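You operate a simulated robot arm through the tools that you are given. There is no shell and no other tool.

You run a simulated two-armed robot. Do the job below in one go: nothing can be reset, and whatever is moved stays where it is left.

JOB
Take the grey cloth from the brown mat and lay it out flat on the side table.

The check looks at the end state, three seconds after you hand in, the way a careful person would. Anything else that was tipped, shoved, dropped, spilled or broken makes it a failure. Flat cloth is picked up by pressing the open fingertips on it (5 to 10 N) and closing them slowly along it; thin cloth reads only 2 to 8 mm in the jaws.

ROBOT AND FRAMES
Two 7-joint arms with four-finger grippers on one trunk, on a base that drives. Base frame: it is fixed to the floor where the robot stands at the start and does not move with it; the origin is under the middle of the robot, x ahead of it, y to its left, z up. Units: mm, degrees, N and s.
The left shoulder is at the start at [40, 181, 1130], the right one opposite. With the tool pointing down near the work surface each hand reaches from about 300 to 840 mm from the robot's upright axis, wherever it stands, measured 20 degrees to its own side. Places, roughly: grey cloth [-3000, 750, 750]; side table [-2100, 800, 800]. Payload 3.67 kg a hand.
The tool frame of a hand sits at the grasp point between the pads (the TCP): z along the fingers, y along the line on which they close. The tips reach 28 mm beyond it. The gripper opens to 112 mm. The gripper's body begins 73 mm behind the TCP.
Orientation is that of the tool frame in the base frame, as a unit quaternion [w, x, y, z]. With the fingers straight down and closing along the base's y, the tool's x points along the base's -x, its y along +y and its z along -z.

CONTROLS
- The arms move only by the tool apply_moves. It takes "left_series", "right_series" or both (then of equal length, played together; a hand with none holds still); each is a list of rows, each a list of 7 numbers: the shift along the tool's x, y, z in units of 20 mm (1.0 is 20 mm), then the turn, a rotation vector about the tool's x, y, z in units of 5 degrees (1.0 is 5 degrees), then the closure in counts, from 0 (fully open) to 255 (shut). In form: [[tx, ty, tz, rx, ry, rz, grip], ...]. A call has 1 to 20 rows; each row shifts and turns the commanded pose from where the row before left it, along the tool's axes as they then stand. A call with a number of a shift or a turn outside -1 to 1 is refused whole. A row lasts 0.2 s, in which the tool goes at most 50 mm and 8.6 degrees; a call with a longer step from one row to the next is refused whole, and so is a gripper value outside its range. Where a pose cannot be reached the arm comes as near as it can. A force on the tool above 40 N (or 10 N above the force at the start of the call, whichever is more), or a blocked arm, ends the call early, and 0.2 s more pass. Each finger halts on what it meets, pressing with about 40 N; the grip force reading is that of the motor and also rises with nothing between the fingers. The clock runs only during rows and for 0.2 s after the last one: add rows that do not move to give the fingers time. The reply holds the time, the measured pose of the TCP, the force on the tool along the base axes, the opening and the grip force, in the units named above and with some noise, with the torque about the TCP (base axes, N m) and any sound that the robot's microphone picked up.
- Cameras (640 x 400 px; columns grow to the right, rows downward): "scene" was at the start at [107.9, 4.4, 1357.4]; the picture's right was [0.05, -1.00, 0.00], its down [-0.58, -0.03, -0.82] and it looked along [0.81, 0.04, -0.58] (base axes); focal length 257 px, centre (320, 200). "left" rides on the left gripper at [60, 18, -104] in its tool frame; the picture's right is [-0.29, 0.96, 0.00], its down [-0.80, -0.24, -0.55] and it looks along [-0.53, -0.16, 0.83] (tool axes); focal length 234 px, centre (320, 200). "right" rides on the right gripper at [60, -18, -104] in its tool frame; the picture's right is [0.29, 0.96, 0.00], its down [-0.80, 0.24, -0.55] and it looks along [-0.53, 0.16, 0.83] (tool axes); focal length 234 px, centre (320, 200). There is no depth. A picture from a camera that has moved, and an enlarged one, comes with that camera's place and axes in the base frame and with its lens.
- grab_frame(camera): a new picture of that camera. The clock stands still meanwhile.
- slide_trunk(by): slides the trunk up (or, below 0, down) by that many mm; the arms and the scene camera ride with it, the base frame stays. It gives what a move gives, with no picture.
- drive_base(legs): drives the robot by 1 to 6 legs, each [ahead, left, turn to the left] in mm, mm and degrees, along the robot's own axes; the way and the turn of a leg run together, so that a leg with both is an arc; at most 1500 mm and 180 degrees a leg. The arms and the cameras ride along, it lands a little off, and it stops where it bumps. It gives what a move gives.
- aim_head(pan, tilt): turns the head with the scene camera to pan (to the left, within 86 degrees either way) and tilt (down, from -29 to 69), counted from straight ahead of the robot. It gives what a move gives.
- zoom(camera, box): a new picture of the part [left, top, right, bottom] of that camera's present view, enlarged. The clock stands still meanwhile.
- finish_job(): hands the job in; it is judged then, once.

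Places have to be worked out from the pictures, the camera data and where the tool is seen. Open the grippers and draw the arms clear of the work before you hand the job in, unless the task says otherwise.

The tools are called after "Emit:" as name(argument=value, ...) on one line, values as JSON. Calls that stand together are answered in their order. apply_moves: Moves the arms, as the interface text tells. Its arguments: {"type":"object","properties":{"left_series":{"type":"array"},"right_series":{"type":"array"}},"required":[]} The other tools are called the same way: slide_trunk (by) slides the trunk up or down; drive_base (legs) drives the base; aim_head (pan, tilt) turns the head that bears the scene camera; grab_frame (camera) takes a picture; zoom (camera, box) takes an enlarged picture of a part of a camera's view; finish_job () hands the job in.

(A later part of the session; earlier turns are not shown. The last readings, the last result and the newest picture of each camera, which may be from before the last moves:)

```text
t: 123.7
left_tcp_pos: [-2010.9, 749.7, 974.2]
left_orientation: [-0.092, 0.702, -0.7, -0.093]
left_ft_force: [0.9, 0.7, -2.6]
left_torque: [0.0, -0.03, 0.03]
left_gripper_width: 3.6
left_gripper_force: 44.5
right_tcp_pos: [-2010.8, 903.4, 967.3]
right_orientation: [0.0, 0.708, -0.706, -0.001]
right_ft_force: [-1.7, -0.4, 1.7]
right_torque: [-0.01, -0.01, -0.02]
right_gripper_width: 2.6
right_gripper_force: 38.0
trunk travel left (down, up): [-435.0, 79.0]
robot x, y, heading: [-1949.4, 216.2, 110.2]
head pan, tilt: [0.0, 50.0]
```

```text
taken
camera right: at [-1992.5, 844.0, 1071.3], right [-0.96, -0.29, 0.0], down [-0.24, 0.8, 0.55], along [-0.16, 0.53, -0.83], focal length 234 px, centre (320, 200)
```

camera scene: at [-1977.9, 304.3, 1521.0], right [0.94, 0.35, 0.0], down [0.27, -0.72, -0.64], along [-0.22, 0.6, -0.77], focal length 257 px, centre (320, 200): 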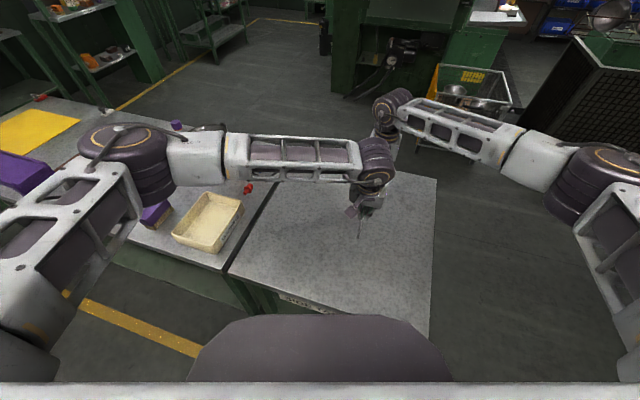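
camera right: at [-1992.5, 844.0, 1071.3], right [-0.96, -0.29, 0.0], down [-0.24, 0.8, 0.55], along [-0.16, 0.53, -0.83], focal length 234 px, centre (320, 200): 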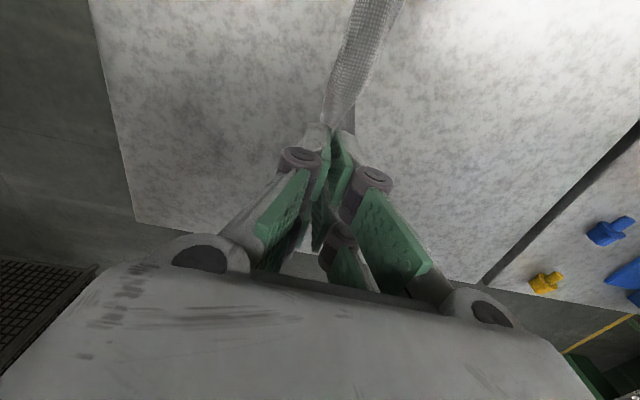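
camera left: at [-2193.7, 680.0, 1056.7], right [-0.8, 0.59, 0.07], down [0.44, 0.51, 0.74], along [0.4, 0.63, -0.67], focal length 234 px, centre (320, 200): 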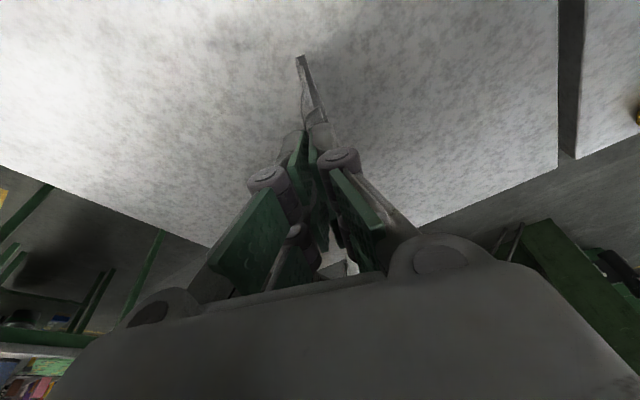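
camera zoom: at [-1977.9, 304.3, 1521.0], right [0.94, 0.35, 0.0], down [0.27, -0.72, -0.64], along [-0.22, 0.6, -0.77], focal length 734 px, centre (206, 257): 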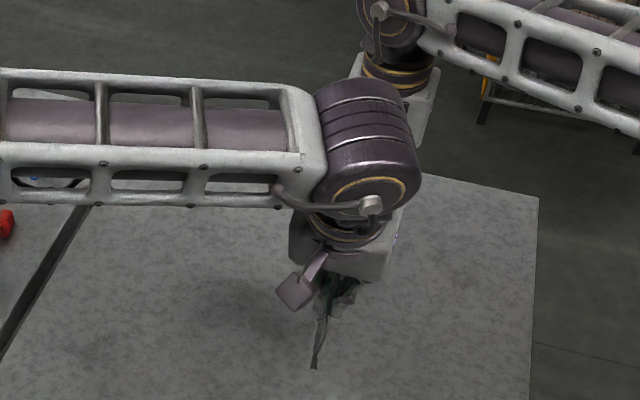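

Good configuration. I'll lower the trunk 35 mm so the lower edge is nearly touching, then drag toward -x while lowering in 15 rows.

Emit:
slide_trunk(by=-35)

Emit:
apply_moves(left_series=[[0.0777, 0.3, 0.29, 0, 0, 0, 255], [0.0777, 0.4375, 0.29, 0, 0, 0, 255], [0.0777, 0.4375, 0.29, 0, 0, 0, 255], [0.0777, 0.4375, 0.29, 0, 0, 0, 255], [0.0777, 0.4375, 0.29, 0, 0, 0, 255], [0.0777, 0.4375, 0.29, 0, 0, 0, 255], [0.0777, 0.4375, 0.29, 0, 0, 0, 255], [0, 0, 0, 0, 0, 0, 255]], right_series=[[0, 0.3, 0.3, 0, 0, 0, 255], [0, 0.4375, 0.3, 0, 0, 0, 255], [0, 0.4375, 0.3, 0, 0, 0, 255], [0, 0.4375, 0.3, 0, 0, 0, 255], [0, 0.4375, 0.3, 0, 0, 0, 255], [0, 0.4375, 0.3, 0, 0, 0, 255], [0, 0.4375, 0.3, 0, 0, 0, 255], [0, 0, 0, 0, 0, 0, 255]])

Emit:
grab_frame(camera="right")

Emit:
zoom(camera="scene", box=[290, 110, 430, 250])

```text
t: 124.4
left_tcp_pos: [-2010.6, 748.8, 938.3]
left_orientation: [-0.092, 0.701, -0.701, -0.092]
left_ft_force: [0.1, -0.5, 1.0]
left_torque: [0.0, -0.04, 0.01]
left_gripper_width: 2.5
left_gripper_force: 37.6
right_tcp_pos: [-2010.5, 903.0, 931.9]
right_orientation: [0.0, -0.707, 0.707, 0.0]
right_ft_force: [-0.2, 0.3, -1.2]
right_torque: [0.0, -0.04, 0.03]
right_gripper_width: 3.2
right_gripper_force: 42.8
trunk travel left (down, up): [-400.0, 114.0]
robot x, y, heading: [-1943.5, 211.0, 110.3]
head pan, tilt: [0.0, 50.0]
```

```text
t: 126.2
left_tcp_pos: [-2068.0, 748.3, 896.4]
left_orientation: [-0.092, 0.701, -0.701, -0.092]
left_ft_force: [-0.3, 0.5, -2.4]
left_torque: [0.02, 0.02, -0.01]
left_gripper_width: 2.3
left_gripper_force: 37.8
right_tcp_pos: [-2068.4, 903.6, 889.0]
right_orientation: [0.0, -0.707, 0.707, 0.0]
right_ft_force: [0.7, -0.3, 1.1]
right_torque: [-0.01, 0.01, -0.02]
right_gripper_width: 2.6
right_gripper_force: 37.7
trunk travel left (down, up): [-400.0, 114.0]
robot x, y, heading: [-1945.1, 209.5, 110.4]
head pan, tilt: [0.0, 50.0]
```

```text
taken
camera right: at [-2050.4, 844.5, 993.8], right [-0.96, -0.29, 0.0], down [-0.24, 0.8, 0.55], along [-0.16, 0.53, -0.83], focal length 234 px, centre (320, 200)
```

right: 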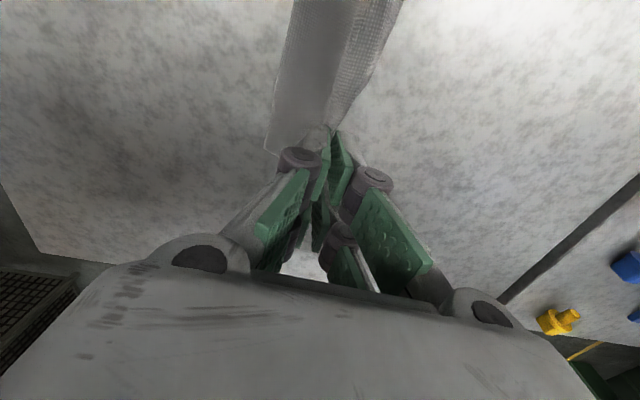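

```text
2.86 times, centred on (360, 180) of scene
camera zoom: at [-1977.1, 304.1, 1485.5], right [0.94, 0.35, 0.0], down [0.27, -0.72, -0.64], along [-0.22, 0.6, -0.77], focal length 734 px, centre (206, 257)
```

zoom: 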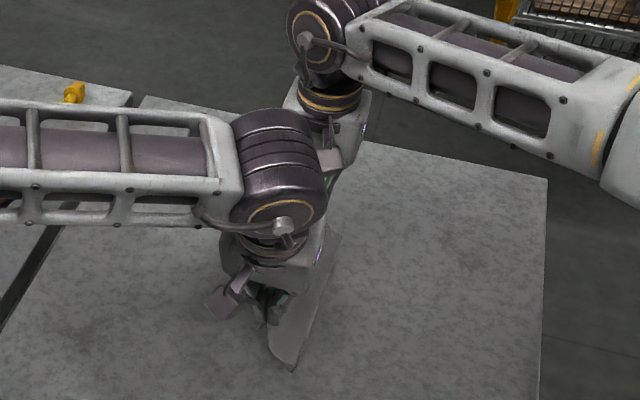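

The free edge is trailing out to +x as wanted. Continuing the drag and descent to just above the table.

Emit:
apply_moves(left_series=[[0.0777, 0.475, 0.29, 0, 0, 0, 255], [0.0777, 0.475, 0.29, 0, 0, 0, 255], [0.0777, 0.475, 0.29, 0, 0, 0, 255], [0.0777, 0.475, 0.29, 0, 0, 0, 255], [0.0777, 0.475, 0.29, 0, 0, 0, 255], [0.0777, 0.475, 0.29, 0, 0, 0, 255], [0.0777, 0.475, 0.29, 0, 0, 0, 255], [0.0777, 0.475, 0.29, 0, 0, 0, 255], [0.0777, 0.475, 0.29, 0, 0, 0, 255], [0, 0.2, 0, 0, 0, 0, 255], [0, 0, 0, 0, 0, 0, 255]], right_series=[[0, 0.475, 0.29, 0, 0, 0, 255], [0, 0.475, 0.29, 0, 0, 0, 255], [0, 0.475, 0.29, 0, 0, 0, 255], [0, 0.475, 0.29, 0, 0, 0, 255], [0, 0.475, 0.29, 0, 0, 0, 255], [0, 0.475, 0.29, 0, 0, 0, 255], [0, 0.475, 0.29, 0, 0, 0, 255], [0, 0.475, 0.29, 0, 0, 0, 255], [0, 0.475, 0.29, 0, 0, 0, 255], [0, 0.2, 0, 0, 0, 0, 255], [0, 0, 0, 0, 0, 0, 255]])

Emit:
grab_frame(camera="right")

Emit:
grab_frame(camera="left")

Emit:
zoom(camera="scene", box=[270, 110, 410, 250])

```text
t: 128.6
left_tcp_pos: [-2159.0, 749.2, 840.7]
left_orientation: [0.093, -0.701, 0.701, 0.093]
left_ft_force: [0.3, -0.1, -0.2]
left_torque: [0.01, -0.04, -0.01]
left_gripper_width: 1.8
left_gripper_force: 39.7
right_tcp_pos: [-2158.5, 904.1, 836.9]
right_orientation: [0.0, -0.707, 0.707, 0.0]
right_ft_force: [0.3, 1.0, 0.8]
right_torque: [0.01, 0.06, 0.0]
right_gripper_width: 2.7
right_gripper_force: 38.1
trunk travel left (down, up): [-400.0, 114.0]
robot x, y, heading: [-1940.9, 214.3, 110.2]
head pan, tilt: [0.0, 50.0]
```

```text
taken
camera right: at [-2140.6, 844.5, 941.8], right [-0.96, -0.29, 0.0], down [-0.24, 0.8, 0.55], along [-0.16, 0.53, -0.83], focal length 234 px, centre (320, 200)
```

right: 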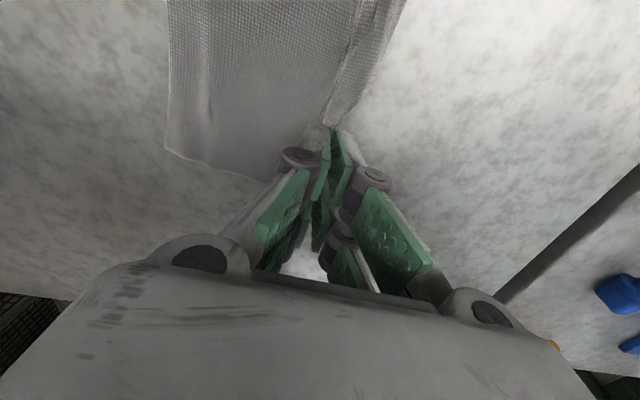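

```text
taken
camera left: at [-2175.5, 664.5, 924.9], right [-0.96, 0.28, 0.07], down [0.24, 0.63, 0.74], along [0.16, 0.73, -0.67], focal length 234 px, centre (320, 200)
```

left: 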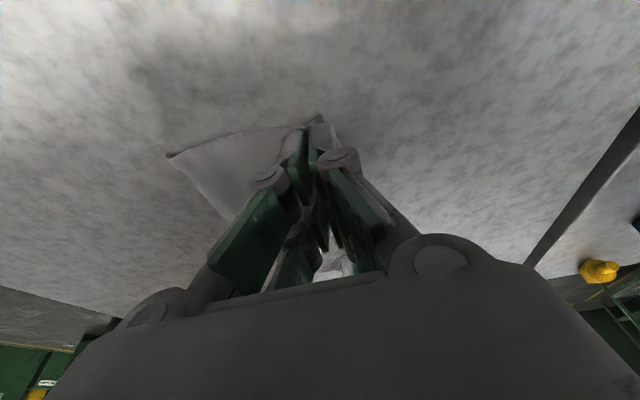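

```text
2.86 times, centred on (340, 180) of scene
camera zoom: at [-1977.4, 304.3, 1485.5], right [0.94, 0.35, 0.0], down [0.27, -0.72, -0.64], along [-0.22, 0.6, -0.77], focal length 734 px, centre (263, 257)
```

zoom: 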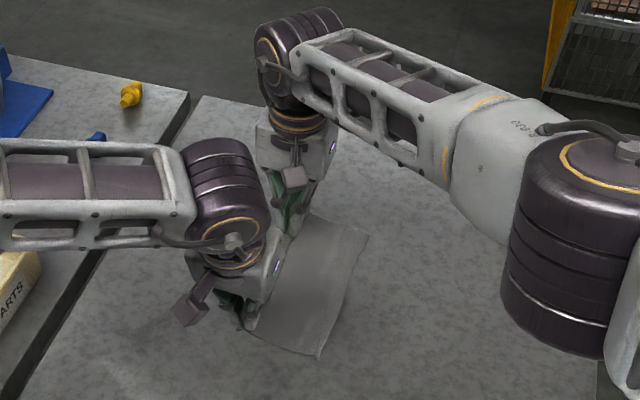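

The cloth is fully spread to +x, with the formerly tucked side now flat. I'll lower the tips to contact.

Emit:
apply_moves(left_series=[[0.026, 0, 0.097, 0, 0, 0, 255], [0.026, 0, 0.097, 0, 0, 0, 255], [0.026, 0, 0.097, 0, 0, 0, 255], [0.013, 0, 0.048, 0, 0, 0, 255], [0, 0, 0, 0, 0, 0, 255]], right_series=[[0, 0, 0.1, 0, 0, 0, 255], [0, 0, 0.1, 0, 0, 0, 255], [0, 0, 0.1, 0, 0, 0, 255], [0, 0, 0.1, 0, 0, 0, 255], [0, 0, 0, 0, 0, 0, 255]])

```text
t: 129.8
left_tcp_pos: [-2158.7, 747.6, 834.2]
left_orientation: [0.092, -0.701, 0.701, 0.092]
left_ft_force: [0.2, -0.4, 0.9]
left_torque: [-0.02, 0.02, 0.01]
left_gripper_width: 1.5
left_gripper_force: 38.4
right_tcp_pos: [-2158.5, 902.3, 829.0]
right_orientation: [0.0, 0.707, -0.707, 0.0]
right_ft_force: [-0.3, 0.8, 3.9]
right_torque: [0.02, -0.01, 0.02]
right_gripper_width: 2.6
right_gripper_force: 41.8
trunk travel left (down, up): [-400.0, 114.0]
robot x, y, heading: [-1945.0, 215.6, 110.3]
head pan, tilt: [0.0, 50.0]
```

Nearly touching; I'll press to about 8 N on both and open slowly to ~22 mm so that the pinched folds are stretched back out.

Emit:
apply_moves(left_series=[[0.013, 0, 0.048, 0, 0, 0, 255], [0.013, 0, 0.048, 0, 0, 0, 255], [0, 0, 0, 0, 0, 0, 255]], right_series=[[0, 0, 0.03, 0, 0, 0, 255], [0, 0, 0.01, 0, 0, 0, 255], [0, 0, 0, 0, 0, 0, 255]])

Emit:
apply_moves(left_series=[[0, 0, 0, 0, 0, 0, 251], [0, 0, 0, 0, 0, 0, 247], [0, 0, 0, 0, 0, 0, 243], [0, 0, 0, 0, 0, 0, 239], [0, 0, 0, 0, 0, 0, 235], [0, 0, 0, 0, 0, 0, 231], [0, 0, 0, 0, 0, 0, 227], [0, 0, 0, 0, 0, 0, 223], [0, 0, 0, 0, 0, 0, 219], [0, 0, 0, 0, 0, 0, 215], [0, 0, 0, 0, 0, 0, 211], [0, 0, 0, 0, 0, 0, 207], [0, 0, 0, 0, 0, 0, 207]], right_series=[[0, 0, 0, 0, 0, 0, 251], [0, 0, 0, 0, 0, 0, 247], [0, 0, 0, 0, 0, 0, 243], [0, 0, 0, 0, 0, 0, 239], [0, 0, 0, 0, 0, 0, 235], [0, 0, 0, 0, 0, 0, 231], [0, 0, 0, 0, 0, 0, 227], [0, 0, 0, 0, 0, 0, 223], [0, 0, 0, 0, 0, 0, 219], [0, 0, 0, 0, 0, 0, 215], [0, 0, 0, 0, 0, 0, 211], [0, 0, 0, 0, 0, 0, 207], [0, 0, 0, 0, 0, 0, 207]])

Emit:
grab_frame(camera="right")

Emit:
grab_frame(camera="left")

```text
t: 130.6
left_tcp_pos: [-2158.6, 748.5, 833.8]
left_orientation: [0.093, -0.701, 0.701, 0.092]
left_ft_force: [-0.1, 0.7, 2.1]
left_torque: [0.02, 0.03, 0.02]
left_gripper_width: 2.2
left_gripper_force: 39.1
right_tcp_pos: [-2158.5, 903.2, 828.6]
right_orientation: [0.001, -0.707, 0.707, -0.001]
right_ft_force: [-0.8, -1.7, 5.9]
right_torque: [0.04, -0.02, 0.0]
right_gripper_width: 2.4
right_gripper_force: 39.8
trunk travel left (down, up): [-400.0, 114.0]
robot x, y, heading: [-1942.9, 213.4, 110.0]
head pan, tilt: [0.0, 50.0]
```

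```text
t: 133.4
left_tcp_pos: [-2158.7, 747.7, 834.5]
left_orientation: [-0.092, 0.701, -0.701, -0.092]
left_ft_force: [-1.6, 0.2, 4.6]
left_torque: [-0.04, -0.04, -0.01]
left_gripper_width: 21.0
left_gripper_force: 0.0
right_tcp_pos: [-2159.5, 902.6, 828.0]
right_orientation: [-0.001, 0.707, -0.707, -0.001]
right_ft_force: [-0.5, 1.0, 5.1]
right_torque: [0.04, 0.0, 0.02]
right_gripper_width: 20.2
right_gripper_force: 0.0
trunk travel left (down, up): [-400.0, 114.0]
robot x, y, heading: [-1945.1, 212.1, 110.2]
head pan, tilt: [0.0, 50.0]
```

```text
taken
camera right: at [-2140.6, 844.4, 932.8], right [-0.96, -0.29, 0.0], down [-0.24, 0.8, 0.55], along [-0.16, 0.53, -0.83], focal length 234 px, centre (320, 200)
```

right: 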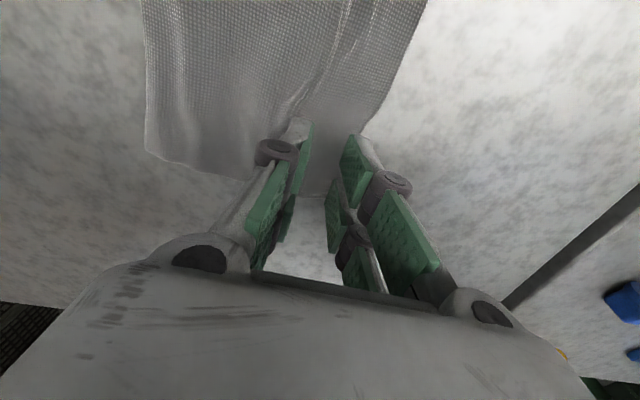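

```text
taken
camera left: at [-2174.9, 662.4, 917.5], right [-0.96, 0.28, 0.07], down [0.24, 0.63, 0.74], along [0.16, 0.73, -0.67], focal length 234 px, centre (320, 200)
```

left: 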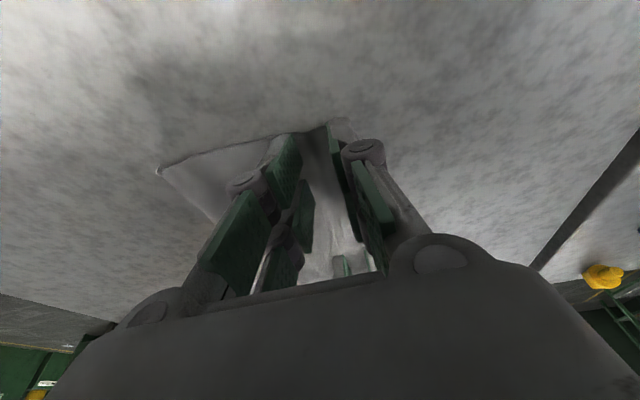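

Both pinches have spread out. I'll lift straight up and move the hands apart to inspect.

Emit:
apply_moves(left_series=[[-0.13, 0, -0.483, 0, 0, 0, 207], [-0.26, 0, -0.966, 0, 0, 0, 207], [-0.26, 0, -0.966, 0, 0, 0, 207], [-0.26, 0, -0.966, 0, 0, 0, 207], [0.5, 0.8, -0.3, 0, 0, 0, 150], [0.7, 0.8, 0, 0, 0, 0, 100], [0.7, 0.8, 0, 0, 0, 0, 50], [0.7, 0.8, 0, 0, 0, 0, 0], [0.7, 0.8, 0, 0, 0, 0, 0], [0.7, 0.5, 0, 0, 0, 0, 0], [0.7, 0.3, 0, 0, 0, 0, 0], [0.7, 0, 0, 0, 0, 0, 0], [0, 0, 0, 0, 0, 0, 0]], right_series=[[0, 0, -0.5, 0, 0, 0, 207], [0, 0, -1, 0, 0, 0, 207], [0, 0, -1, 0, 0, 0, 207], [0, 0, -1, 0, 0, 0, 207], [0, 0, -1, 0, 0, 0, 150], [0, -0.9, -0.5, 0, 0, 0, 100], [0, -0.9, -0.5, 0, 0, 0, 50], [0, -0.9, 0, 0, 0, 0, 0], [0, -0.9, 0, 0, 0, 0, 0], [0, -0.9, 0, 0, 0, 0, 0], [0, -0.9, 0, 0, 0, 0, 0], [0, -0.9, 0, 0, 0, 0, 0], [0, -0.9, 0, 0, 0, 0, 0]])

Emit:
grab_frame(camera="scene")

Emit:
zoom(camera="scene", box=[280, 150, 380, 240])

Emit:
grab_frame(camera="right")

Emit:
grab_frame(camera="left")

```text
t: 136.2
left_tcp_pos: [-2251.1, 641.1, 879.9]
left_orientation: [0.092, -0.701, 0.701, 0.092]
left_ft_force: [0.0, -0.2, 0.3]
left_torque: [-0.03, 0.03, 0.01]
left_gripper_width: 111.9
left_gripper_force: 0.1
right_tcp_pos: [-2012.7, 904.2, 940.2]
right_orientation: [0.0, -0.707, 0.707, 0.001]
right_ft_force: [-0.3, -0.2, 0.1]
right_torque: [0.02, 0.0, 0.0]
right_gripper_width: 111.8
right_gripper_force: 0.1
trunk travel left (down, up): [-400.0, 114.0]
robot x, y, heading: [-1939.8, 216.0, 110.1]
head pan, tilt: [0.0, 50.0]
```

```text
taken
camera scene: at [-1976.5, 304.6, 1485.5], right [0.94, 0.35, 0.0], down [0.27, -0.72, -0.64], along [-0.22, 0.6, -0.77], focal length 257 px, centre (320, 200)
```

scene: 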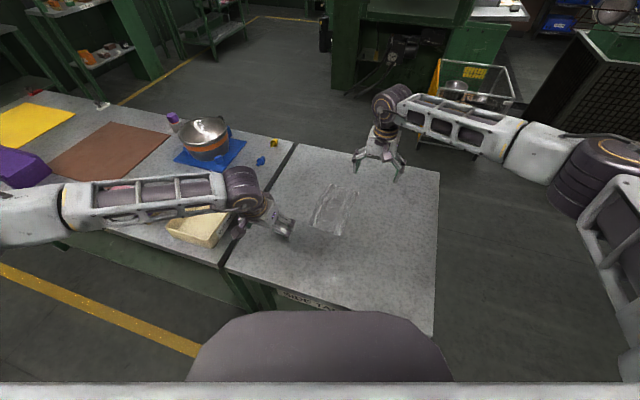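

```text
4.44 times, centred on (330, 195) of scene
camera zoom: at [-1976.5, 304.6, 1485.5], right [0.94, 0.35, 0.0], down [0.27, -0.72, -0.64], along [-0.22, 0.6, -0.77], focal length 1142 px, centre (276, 222)
```

zoom: 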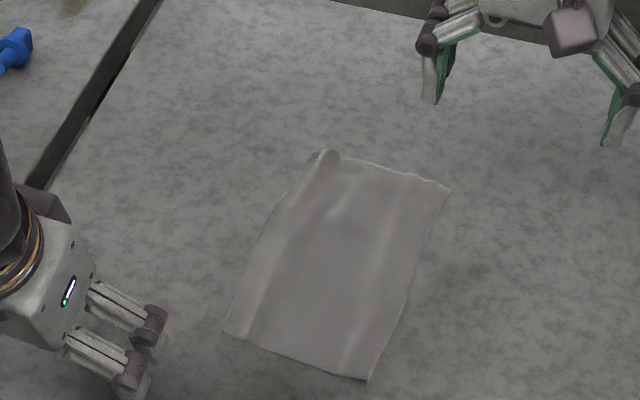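

```text
taken
camera right: at [-1995.6, 844.8, 1044.2], right [-0.96, -0.29, 0.0], down [-0.24, 0.8, 0.55], along [-0.16, 0.53, -0.83], focal length 234 px, centre (320, 200)
```

right: 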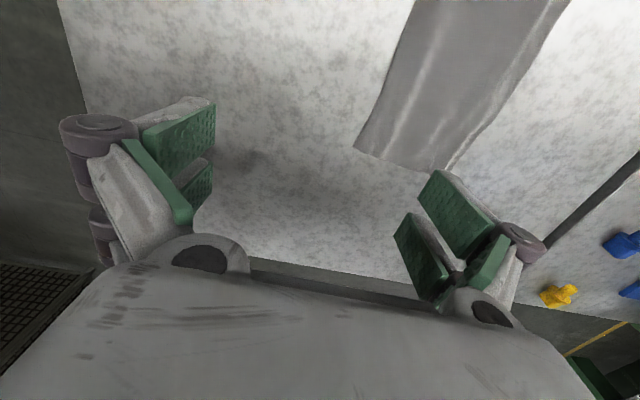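

```text
taken
camera left: at [-2268.5, 556.0, 964.6], right [-0.96, 0.28, 0.07], down [0.24, 0.63, 0.74], along [0.16, 0.73, -0.67], focal length 234 px, centre (320, 200)
```

left: 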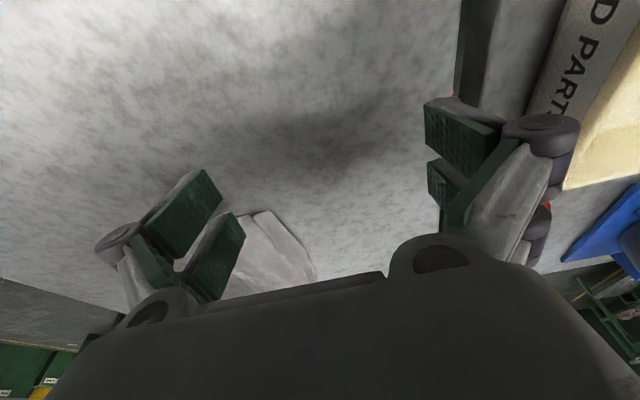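

The cloth is now a near-rectangle (about 110 × 194 mm of 128 × 200) with shallow ripples along its length. I'll stretch those out by pressing spread tips on either side and opening them; first hover the right hand over the far part's centre (-2114, 893) at 62 mm opening.

Emit:
apply_moves(right_series=[[0.079, 0.714, 0.643, 0, 0, 0, 40], [0.079, 0.714, 0.643, 0, 0, 0, 80], [0.079, 0.714, 0.643, 0, 0, 0, 114], [0.079, 0.714, 0.643, 0, 0, 0, 114], [0.079, 0.714, 0.643, 0, 0, 0, 114], [0.079, 0.714, 0.643, 0, 0, 0, 114], [0.079, 0.714, 0.643, 0, 0, 0, 114], [0, 0, 0, 0, 0, 0, 114]])

Emit:
grab_frame(camera="right")

```text
t: 138.0
left_tcp_pos: [-2253.6, 641.8, 881.3]
left_orientation: [0.093, -0.701, 0.701, 0.092]
left_ft_force: [-1.0, 0.3, -1.3]
left_torque: [0.0, 0.01, -0.01]
left_gripper_width: 112.2
left_gripper_force: 0.0
right_tcp_pos: [-2115.5, 893.8, 849.9]
right_orientation: [0.0, 0.707, -0.707, 0.0]
right_ft_force: [-0.3, 0.4, -0.5]
right_torque: [-0.02, 0.03, -0.04]
right_gripper_width: 62.0
right_gripper_force: 0.0
trunk travel left (down, up): [-400.0, 114.0]
robot x, y, heading: [-1943.0, 211.9, 110.4]
head pan, tilt: [0.0, 50.0]
```

```text
taken
camera right: at [-2098.3, 833.4, 953.8], right [-0.96, -0.29, 0.0], down [-0.24, 0.8, 0.55], along [-0.16, 0.53, -0.83], focal length 234 px, centre (320, 200)
```

right: 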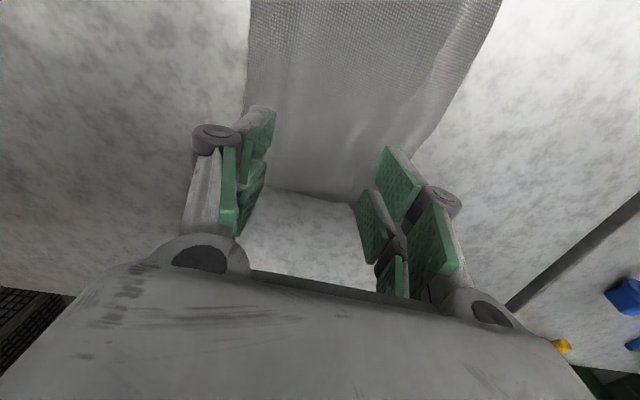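

Both tips are over the cloth, 12 mm inside each edge. Descending to contact.

Emit:
apply_moves(right_series=[[0, 0, 0.3, 0, 0, 0, 114], [0, 0, 0.3, 0, 0, 0, 114], [0, 0, 0.3, 0, 0, 0, 114], [0, 0, 0.1, 0, 0, 0, 114], [0, 0, 0.05, 0, 0, 0, 114], [0, 0, 0.05, 0, 0, 0, 114], [0, 0, 0, 0, 0, 0, 114]])

```text
t: 139.6
left_tcp_pos: [-2252.2, 641.6, 879.9]
left_orientation: [0.093, -0.701, 0.701, 0.093]
left_ft_force: [-0.5, 0.6, 0.2]
left_torque: [-0.01, -0.02, 0.02]
left_gripper_width: 112.2
left_gripper_force: 0.0
right_tcp_pos: [-2114.1, 892.0, 827.1]
right_orientation: [0.0, 0.707, -0.707, 0.0]
right_ft_force: [-0.1, 0.3, 3.7]
right_torque: [0.1, -0.08, 0.02]
right_gripper_width: 62.2
right_gripper_force: 0.4
trunk travel left (down, up): [-400.0, 114.0]
robot x, y, heading: [-1943.9, 212.2, 110.2]
head pan, tilt: [0.0, 50.0]
```

3.7 N; pressing 0.7 mm more and opening slowly to ~76 mm.

Emit:
apply_moves(right_series=[[0, 0, 0.035, 0, 0, 0, 114], [0, 0, 0, 0, 0, 0, 110], [0, 0, 0, 0, 0, 0, 106], [0, 0, 0, 0, 0, 0, 102], [0, 0, 0, 0, 0, 0, 98], [0, 0, 0, 0, 0, 0, 94], [0, 0, 0, 0, 0, 0, 90], [0, 0, 0, 0, 0, 0, 86], [0, 0, 0, 0, 0, 0, 82]])

Emit:
grab_frame(camera="right")

```text
t: 141.6
left_tcp_pos: [-2252.2, 641.1, 881.1]
left_orientation: [0.092, -0.701, 0.701, 0.093]
left_ft_force: [0.2, 0.1, -0.1]
left_torque: [0.0, -0.02, 0.03]
left_gripper_width: 112.2
left_gripper_force: 0.1
right_tcp_pos: [-2114.2, 891.8, 825.8]
right_orientation: [0.0, 0.708, -0.707, 0.001]
right_ft_force: [-0.7, -0.1, -0.1]
right_torque: [0.02, 0.01, 0.0]
right_gripper_width: 75.6
right_gripper_force: 0.0
trunk travel left (down, up): [-400.0, 114.0]
robot x, y, heading: [-1941.6, 211.5, 109.9]
head pan, tilt: [0.0, 50.0]
```

```text
taken
camera right: at [-2096.6, 832.5, 929.6], right [-0.96, -0.29, 0.0], down [-0.24, 0.8, 0.55], along [-0.16, 0.53, -0.83], focal length 234 px, centre (320, 200)
```

right: 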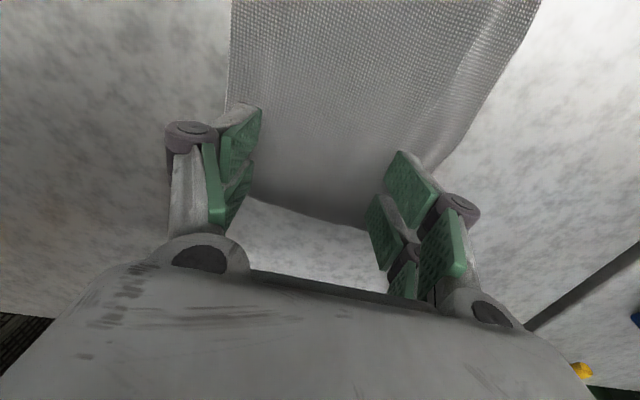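

The patch between the tips is smooth and the width there is now ~120 mm; contact faded as the jaws opened. I'll press again and open a little further.

Emit:
apply_moves(right_series=[[0, 0, 0.05, 0, 0, 0, 82], [0, 0, 0.04, 0, 0, 0, 82], [0, 0, 0, 0, 0, 0, 78], [0, 0, 0.01, 0, 0, 0, 74], [0, 0, 0.01, 0, 0, 0, 70], [0, 0, 0.01, 0, 0, 0, 66], [0, 0, 0, 0, 0, 0, 66]])

Emit:
grab_frame(camera="right")

```text
t: 143.2
left_tcp_pos: [-2253.1, 641.1, 880.4]
left_orientation: [-0.091, 0.701, -0.701, -0.093]
left_ft_force: [0.7, -0.2, -1.0]
left_torque: [-0.01, 0.0, -0.03]
left_gripper_width: 112.1
left_gripper_force: 0.0
right_tcp_pos: [-2114.6, 892.8, 823.0]
right_orientation: [0.0, 0.707, -0.707, 0.0]
right_ft_force: [0.1, 0.1, 0.1]
right_torque: [0.01, 0.03, -0.01]
right_gripper_width: 83.2
right_gripper_force: 0.1
trunk travel left (down, up): [-400.0, 114.0]
robot x, y, heading: [-1941.8, 210.6, 110.5]
head pan, tilt: [0.0, 50.0]
```

```text
taken
camera right: at [-2096.4, 832.8, 927.5], right [-0.96, -0.29, 0.0], down [-0.24, 0.8, 0.55], along [-0.16, 0.53, -0.83], focal length 234 px, centre (320, 200)
```

right: 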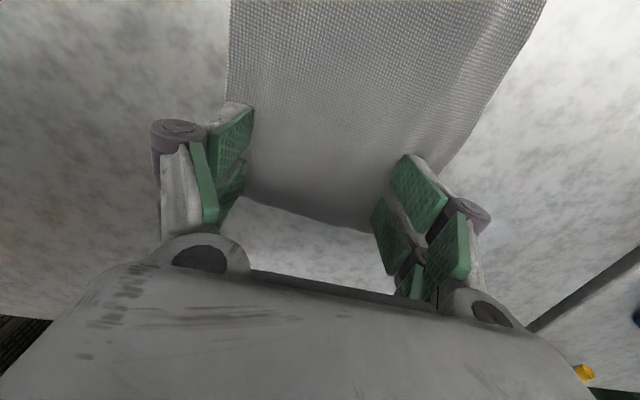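

The far part looks smooth. I'll lift, and hover over the middle for the next stretch.

Emit:
apply_moves(right_series=[[0, 0, -0.5, 0, 0, 0, 66], [0, 0, -1, 0, 0, 0, 66], [0, 0, -0.5, 0, 0, 0, 90], [0.8, 0, 0, 0, 0, 0, 114], [0.8, 0, 0, 0, 0, 0, 114], [0.8, 0, 0, 0, 0, 0, 114], [0.8, 0, 0, 0, 0, 0, 114], [0.3, 0, 0, 0, 0, 0, 114]])

Emit:
grab_frame(camera="right")

Emit:
zoom(camera="scene", box=[280, 150, 380, 240])

```text
t: 145.0
left_tcp_pos: [-2252.3, 641.9, 880.1]
left_orientation: [0.093, -0.701, 0.701, 0.092]
left_ft_force: [0.7, -0.4, -0.4]
left_torque: [-0.03, 0.0, 0.01]
left_gripper_width: 112.2
left_gripper_force: 0.1
right_tcp_pos: [-2114.9, 819.6, 863.2]
right_orientation: [0.0, 0.707, -0.707, 0.0]
right_ft_force: [-0.4, -0.3, 0.2]
right_torque: [-0.01, 0.0, 0.0]
right_gripper_width: 61.9
right_gripper_force: 0.0
trunk travel left (down, up): [-400.0, 114.0]
robot x, y, heading: [-1944.9, 215.3, 110.3]
head pan, tilt: [0.0, 50.0]
```

```text
taken
camera right: at [-2096.5, 760.9, 967.7], right [-0.96, -0.29, 0.0], down [-0.24, 0.8, 0.55], along [-0.16, 0.53, -0.83], focal length 234 px, centre (320, 200)
```

right: 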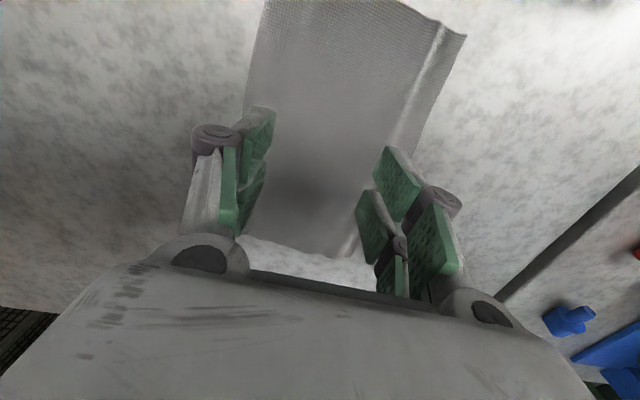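

```text
4.44 times, centred on (330, 195) of scene
camera zoom: at [-1977.7, 304.3, 1485.5], right [0.94, 0.35, 0.0], down [0.27, -0.72, -0.64], along [-0.22, 0.6, -0.77], focal length 1142 px, centre (276, 222)
```

zoom: 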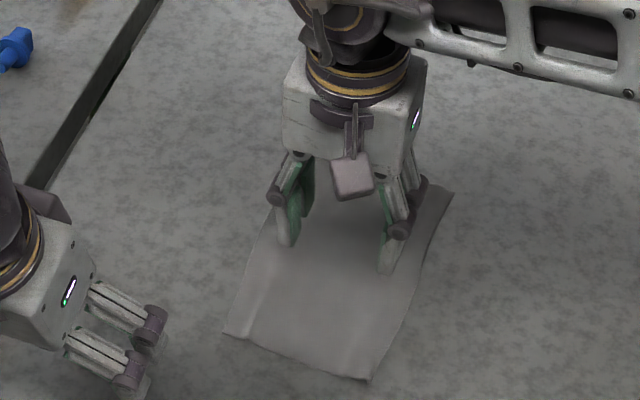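

A narrow ridge remains ~14 mm inside the left edge in the near half. I'll place the right hand so its left tip lands on the strip outside that ridge (centre x≈-2135, y≈770) and stretch there.

Emit:
apply_moves(right_series=[[0.625, 0.25, 0.225, 0, 0, 0, 114], [0.625, 0.25, 0.225, 0, 0, 0, 114], [0.625, 0.25, 0.225, 0, 0, 0, 114], [0.625, 0.25, 0.225, 0, 0, 0, 114], [0, 0, 0, 0, 0, 0, 114]])

Emit:
grab_frame(camera="right")

Emit:
zoom(camera="scene", box=[280, 150, 380, 240])

```text
t: 146.2
left_tcp_pos: [-2251.2, 641.6, 880.0]
left_orientation: [0.092, -0.7, 0.702, 0.092]
left_ft_force: [-0.2, -0.9, -0.2]
left_torque: [0.01, -0.02, 0.0]
left_gripper_width: 111.8
left_gripper_force: 0.0
right_tcp_pos: [-2134.0, 770.5, 844.7]
right_orientation: [0.0, -0.707, 0.708, 0.001]
right_ft_force: [-0.4, 0.7, -0.5]
right_torque: [-0.02, 0.03, -0.01]
right_gripper_width: 61.7
right_gripper_force: 0.0
trunk travel left (down, up): [-400.0, 114.0]
robot x, y, heading: [-1941.4, 210.0, 110.4]
head pan, tilt: [0.0, 50.0]
```

```text
taken
camera right: at [-2115.6, 711.2, 949.4], right [-0.96, -0.29, 0.0], down [-0.24, 0.8, 0.55], along [-0.16, 0.53, -0.83], focal length 234 px, centre (320, 200)
```

right: 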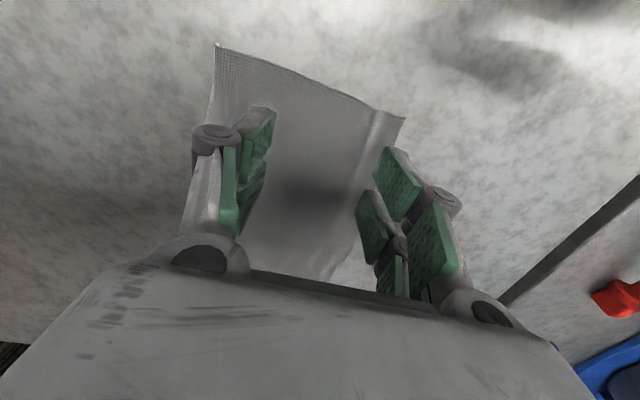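

```text
4.44 times, centred on (330, 195) of scene
camera zoom: at [-1977.5, 304.5, 1485.5], right [0.94, 0.35, 0.0], down [0.27, -0.72, -0.64], along [-0.22, 0.6, -0.77], focal length 1142 px, centre (276, 222)
```

zoom: 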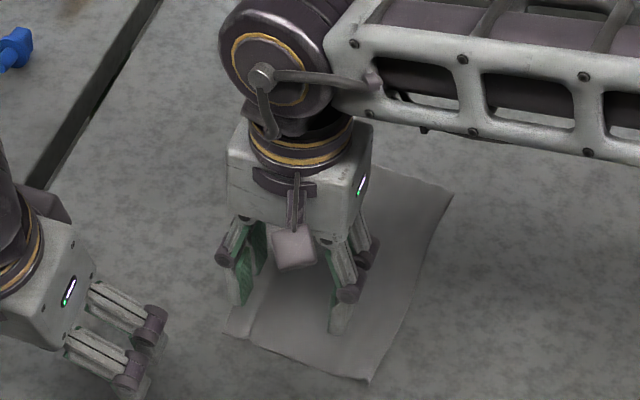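

Well placed; I'll shift 10 mm nearer and descend to contact.

Emit:
apply_moves(right_series=[[0.125, 0.02, 0.2, 0, 0, 0, 114], [0.125, 0.02, 0.2, 0, 0, 0, 114], [0.125, 0.02, 0.2, 0, 0, 0, 114], [0.125, 0.02, 0.2, 0, 0, 0, 114], [0, 0, 0.05, 0, 0, 0, 114], [0, 0, 0.05, 0, 0, 0, 114], [0, 0, 0.03, 0, 0, 0, 114], [0, 0, 0, 0, 0, 0, 114]])

```text
t: 148.0
left_tcp_pos: [-2252.0, 641.0, 880.9]
left_orientation: [-0.092, 0.701, -0.701, -0.092]
left_ft_force: [0.9, 0.6, 0.3]
left_torque: [0.01, -0.02, -0.01]
left_gripper_width: 112.0
left_gripper_force: 0.0
right_tcp_pos: [-2135.9, 761.9, 827.5]
right_orientation: [0.0, 0.708, -0.707, -0.001]
right_ft_force: [0.4, 0.7, 1.9]
right_torque: [0.02, 0.08, -0.02]
right_gripper_width: 62.3
right_gripper_force: 0.1
trunk travel left (down, up): [-400.0, 114.0]
robot x, y, heading: [-1944.8, 216.3, 110.4]
head pan, tilt: [0.0, 50.0]
```

Contact at ~2 N; I'll press 1 mm more and open to ~78 mm while following down slightly to keep contact.

Emit:
apply_moves(right_series=[[0, 0, 0.05, 0, 0, 0, 114], [0, 0, 0.01, 0, 0, 0, 110], [0, 0, 0.01, 0, 0, 0, 106], [0, 0, 0.01, 0, 0, 0, 102], [0, 0, 0.01, 0, 0, 0, 98], [0, 0, 0.01, 0, 0, 0, 94], [0, 0, 0.01, 0, 0, 0, 90], [0, 0, 0.01, 0, 0, 0, 86], [0, 0, 0.01, 0, 0, 0, 82], [0, 0, 0.01, 0, 0, 0, 78]])

Emit:
grab_frame(camera="right")

```text
t: 150.2
left_tcp_pos: [-2251.5, 641.5, 880.9]
left_orientation: [0.092, -0.701, 0.701, 0.092]
left_ft_force: [0.0, -0.5, -0.6]
left_torque: [0.01, 0.0, 0.01]
left_gripper_width: 112.0
left_gripper_force: 0.2
right_tcp_pos: [-2137.4, 761.6, 824.4]
right_orientation: [0.0, 0.707, -0.707, 0.0]
right_ft_force: [0.3, 0.1, 0.2]
right_torque: [0.0, 0.03, 0.01]
right_gripper_width: 77.7
right_gripper_force: 0.1
trunk travel left (down, up): [-400.0, 114.0]
robot x, y, heading: [-1944.9, 213.7, 110.3]
head pan, tilt: [0.0, 50.0]
```

```text
taken
camera right: at [-2118.3, 702.9, 928.0], right [-0.96, -0.29, 0.0], down [-0.24, 0.8, 0.55], along [-0.16, 0.53, -0.83], focal length 234 px, centre (320, 200)
```

right: 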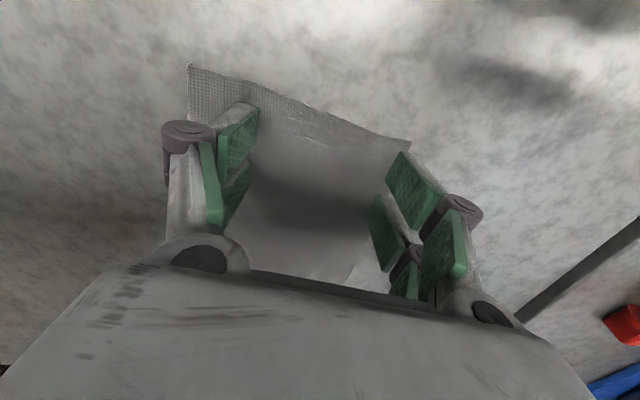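

The near edge is now ~118 mm wide and looks smooth. I'll lift off, retract both arms and inspect everything.

Emit:
apply_moves(right_series=[[0, 0, -0.5, 0, 0, 0, 78], [0, 0, -1, 0, 0, 0, 78], [0, 0, -1, 0, 0, 0, 78], [0, 0, -1, 0, 0, 0, 60], [0, -0.8, -1, 0, 0, 0, 30], [0, -0.8, -0.5, 0, 0, 0, 0], [0, -0.9, 0, 0, 0, 0, 0], [0, -0.9, 0, 0, 0, 0, 0], [0, -0.9, 0, 0, 0, 0, 0], [0, -0.9, 0, 0, 0, 0, 0], [0, -0.9, 0, 0, 0, 0, 0], [0, -0.9, 0, 0, 0, 0, 0], [0, -0.9, 0, 0, 0, 0, 0], [0, -0.9, 0, 0, 0, 0, 0]])

Emit:
zoom(camera="scene", box=[290, 155, 370, 235])

Emit:
zoom(camera="right", box=[320, 0, 640, 200])

Emit:
grab_frame(camera="scene")

```text
t: 153.2
left_tcp_pos: [-2252.7, 641.3, 880.2]
left_orientation: [-0.092, 0.702, -0.7, -0.093]
left_ft_force: [0.5, -0.1, 0.6]
left_torque: [-0.02, 0.0, -0.01]
left_gripper_width: 112.1
left_gripper_force: 0.1
right_tcp_pos: [-1960.2, 760.7, 923.2]
right_orientation: [0.0, 0.708, -0.707, 0.0]
right_ft_force: [-0.4, 0.1, -0.3]
right_torque: [0.01, 0.02, -0.01]
right_gripper_width: 112.2
right_gripper_force: 0.1
trunk travel left (down, up): [-400.0, 114.0]
robot x, y, heading: [-1939.1, 213.2, 110.3]
head pan, tilt: [0.0, 50.0]
```

```text
5.00 times, centred on (330, 195) of scene
camera zoom: at [-1976.7, 304.1, 1485.5], right [0.94, 0.35, 0.0], down [0.27, -0.72, -0.64], along [-0.22, 0.6, -0.77], focal length 1285 px, centre (270, 225)
```

zoom: 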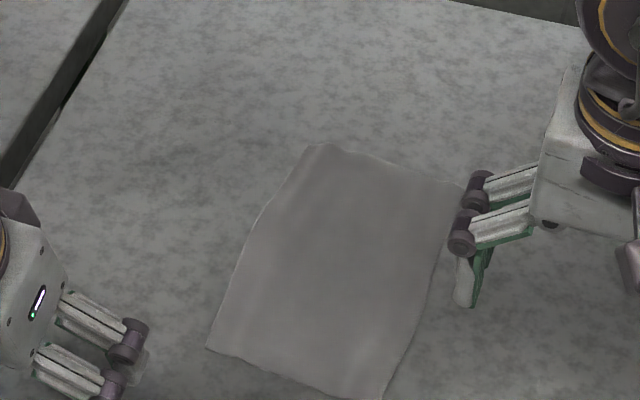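

```text
2.00 times, centred on (480, 100) of right
camera zoom: at [-1942.8, 702.2, 1027.3], right [-0.96, -0.29, 0.0], down [-0.24, 0.8, 0.55], along [-0.16, 0.53, -0.83], focal length 468 px, centre (0, 400)
```

zoom: 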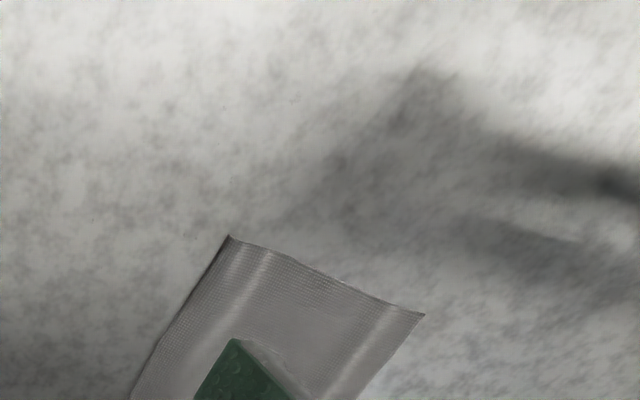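

```text
taken
camera scene: at [-1976.7, 304.1, 1485.5], right [0.94, 0.35, 0.0], down [0.27, -0.72, -0.64], along [-0.22, 0.6, -0.77], focal length 257 px, centre (320, 200)
```

scene: 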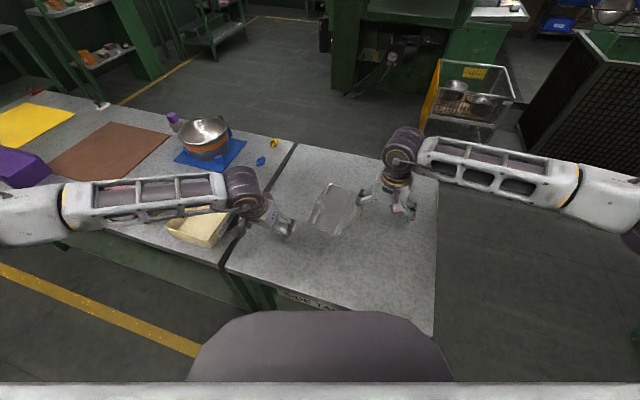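

Only faint waviness remains. I'll look closer at the far edge, where the width is ~107 mm.

Emit:
zoom(camera="scene", box=[322, 178, 364, 206])

Emit:
zoom(camera="scene", box=[310, 175, 362, 235])

```text
14.29 times, centred on (343, 192) of scene
camera zoom: at [-1976.7, 304.1, 1485.5], right [0.94, 0.35, 0.0], down [0.27, -0.72, -0.64], along [-0.22, 0.6, -0.77], focal length 3670 px, centre (-9, 314)
```

zoom: 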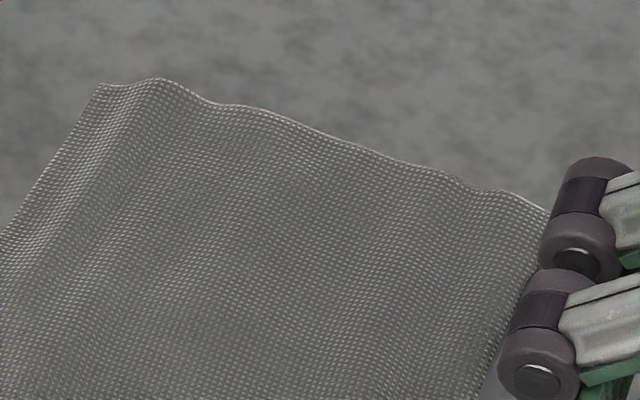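

```text
6.67 times, centred on (336, 205) of scene
camera zoom: at [-1976.7, 304.1, 1485.5], right [0.94, 0.35, 0.0], down [0.27, -0.72, -0.64], along [-0.22, 0.6, -0.77], focal length 1713 px, centre (213, 167)
```

zoom: 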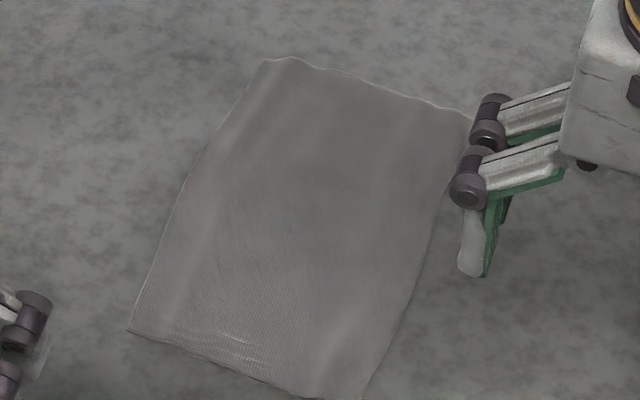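

The far edge is actually ~119 mm wide with a small ~4 mm ripple about 12 mm inside its left corner. One more gentle stretch there: hover the right hand with its left tip on the outer strip (centre -2127, 908; 80 mm opening).

Emit:
apply_moves(right_series=[[-0.735, 0.835, 0.365, 0, 0, 0, 20], [-0.735, 0.835, 0.365, 0, 0, 0, 40], [-0.735, 0.835, 0.365, 0, 0, 0, 60], [-0.735, 0.835, 0.365, 0, 0, 0, 73], [-0.735, 0.835, 0.365, 0, 0, 0, 73], [-0.735, 0.835, 0.365, 0, 0, 0, 73], [-0.735, 0.835, 0.365, 0, 0, 0, 73], [-0.735, 0.835, 0.365, 0, 0, 0, 73], [-0.735, 0.835, 0.365, 0, 0, 0, 73], [-0.735, 0.835, 0.365, 0, 0, 0, 73], [0, 0, 0, 0, 0, 0, 73]])

Emit:
grab_frame(camera="right")

```text
t: 155.6
left_tcp_pos: [-2251.7, 640.8, 880.8]
left_orientation: [0.092, -0.701, 0.701, 0.093]
left_ft_force: [0.0, 1.2, 0.3]
left_torque: [0.01, 0.01, -0.01]
left_gripper_width: 111.9
left_gripper_force: 0.0
right_tcp_pos: [-2129.2, 908.3, 848.9]
right_orientation: [0.0, -0.707, 0.707, 0.0]
right_ft_force: [0.0, -0.5, -0.1]
right_torque: [0.0, 0.03, -0.03]
right_gripper_width: 80.0
right_gripper_force: 0.1
trunk travel left (down, up): [-400.0, 114.0]
robot x, y, heading: [-1938.4, 212.6, 110.3]
head pan, tilt: [0.0, 50.0]
```

```text
taken
camera right: at [-2111.1, 849.9, 953.1], right [-0.96, -0.29, 0.0], down [-0.24, 0.8, 0.55], along [-0.16, 0.53, -0.83], focal length 234 px, centre (320, 200)
```

right: 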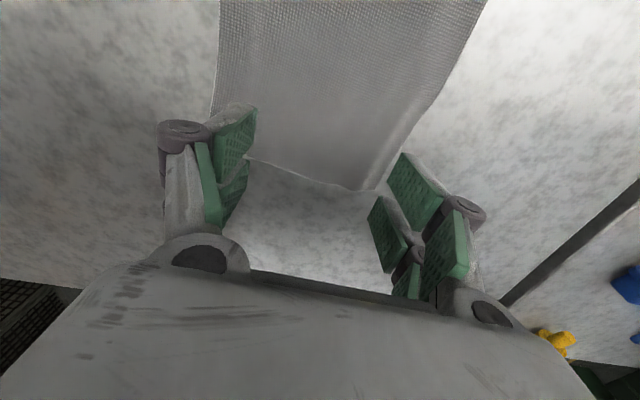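

Position fits: left tip over the outer strip. Descending to contact.

Emit:
apply_moves(right_series=[[0, 0, 0.3, 0, 0, 0, 73], [0, 0, 0.3, 0, 0, 0, 73], [0, 0, 0.3, 0, 0, 0, 73], [0, 0, 0.15, 0, 0, 0, 73], [0, 0, 0.05, 0, 0, 0, 73], [0, 0, 0.05, 0, 0, 0, 73], [0, 0, 0.05, 0, 0, 0, 73], [0, 0, 0, 0, 0, 0, 73]])

```text
t: 157.4
left_tcp_pos: [-2253.0, 641.7, 880.1]
left_orientation: [-0.091, 0.702, -0.7, -0.093]
left_ft_force: [1.0, -0.3, 0.4]
left_torque: [-0.01, 0.01, 0.0]
left_gripper_width: 112.1
left_gripper_force: 0.1
right_tcp_pos: [-2128.3, 908.7, 826.0]
right_orientation: [0.0, -0.707, 0.707, 0.0]
right_ft_force: [-0.2, 0.4, 0.4]
right_torque: [0.01, 0.0, -0.03]
right_gripper_width: 80.1
right_gripper_force: 0.1
trunk travel left (down, up): [-400.0, 114.0]
robot x, y, heading: [-1941.8, 208.4, 110.2]
head pan, tilt: [0.0, 50.0]
```

No contact yet; going down in 1 mm steps.

Emit:
apply_moves(right_series=[[0, 0, 0.05, 0, 0, 0, 73], [0, 0, 0.05, 0, 0, 0, 73], [0, 0, 0.05, 0, 0, 0, 73], [0, 0, 0, 0, 0, 0, 73]])

```text
t: 158.4
left_tcp_pos: [-2252.6, 641.1, 880.0]
left_orientation: [0.093, -0.701, 0.701, 0.093]
left_ft_force: [0.5, -0.9, 0.6]
left_torque: [-0.04, 0.0, -0.02]
left_gripper_width: 112.1
left_gripper_force: 0.0
right_tcp_pos: [-2126.7, 907.2, 822.4]
right_orientation: [0.0, 0.707, -0.707, 0.0]
right_ft_force: [-0.4, 0.5, 0.7]
right_torque: [-0.03, 0.01, 0.03]
right_gripper_width: 80.2
right_gripper_force: 0.0
trunk travel left (down, up): [-400.0, 114.0]
robot x, y, heading: [-1943.1, 211.1, 110.3]
head pan, tilt: [0.0, 50.0]
```

Still none; another 2 mm.

Emit:
apply_moves(right_series=[[0, 0, 0.05, 0, 0, 0, 73], [0, 0, 0.05, 0, 0, 0, 73], [0, 0, 0, 0, 0, 0, 73]])

```text
t: 159.2
left_tcp_pos: [-2253.1, 640.6, 881.1]
left_orientation: [0.093, -0.701, 0.701, 0.093]
left_ft_force: [0.4, 0.5, 0.0]
left_torque: [0.0, -0.04, 0.02]
left_gripper_width: 112.0
left_gripper_force: 0.0
right_tcp_pos: [-2129.0, 908.7, 821.8]
right_orientation: [0.001, -0.707, 0.707, 0.002]
right_ft_force: [-0.2, 0.1, 13.9]
right_torque: [-0.04, -0.03, 0.0]
right_gripper_width: 81.1
right_gripper_force: 6.2
trunk travel left (down, up): [-400.0, 114.0]
robot x, y, heading: [-1942.2, 214.3, 110.3]
head pan, tilt: [0.0, 50.0]
```

Balanced 14 N. Easing slightly and opening to ~90 mm, following down to keep the press.

Emit:
apply_moves(right_series=[[0, 0, -0.02, 0, 0, 0, 73], [0, 0, 0.02, 0, 0, 0, 69], [0, 0, 0.025, 0, 0, 0, 65], [0, 0, 0.025, 0, 0, 0, 61], [0, 0, 0.025, 0, 0, 0, 57], [0, 0, 0.025, 0, 0, 0, 53], [0, 0, 0, 0, 0, 0, 53]])

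Emit:
grab_frame(camera="right")

```text
t: 160.8
left_tcp_pos: [-2253.1, 641.3, 881.2]
left_orientation: [0.092, -0.701, 0.701, 0.092]
left_ft_force: [0.6, 1.1, 0.4]
left_torque: [0.0, -0.01, 0.02]
left_gripper_width: 112.0
left_gripper_force: 0.1
right_tcp_pos: [-2126.9, 907.8, 818.1]
right_orientation: [-0.001, 0.707, -0.707, 0.0]
right_ft_force: [0.4, -0.7, 8.8]
right_torque: [-0.04, -0.01, -0.01]
right_gripper_width: 89.5
right_gripper_force: 0.3
trunk travel left (down, up): [-400.0, 114.0]
robot x, y, heading: [-1942.8, 210.8, 110.2]
head pan, tilt: [0.0, 50.0]
```

```text
taken
camera right: at [-2109.4, 849.0, 923.9], right [-0.96, -0.29, 0.0], down [-0.24, 0.8, 0.55], along [-0.16, 0.53, -0.83], focal length 234 px, centre (320, 200)
```

right: 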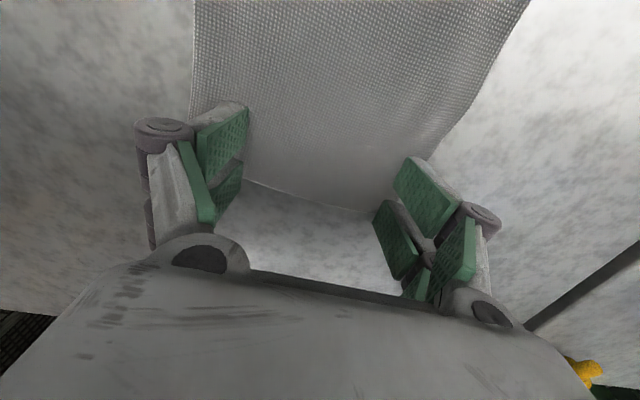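

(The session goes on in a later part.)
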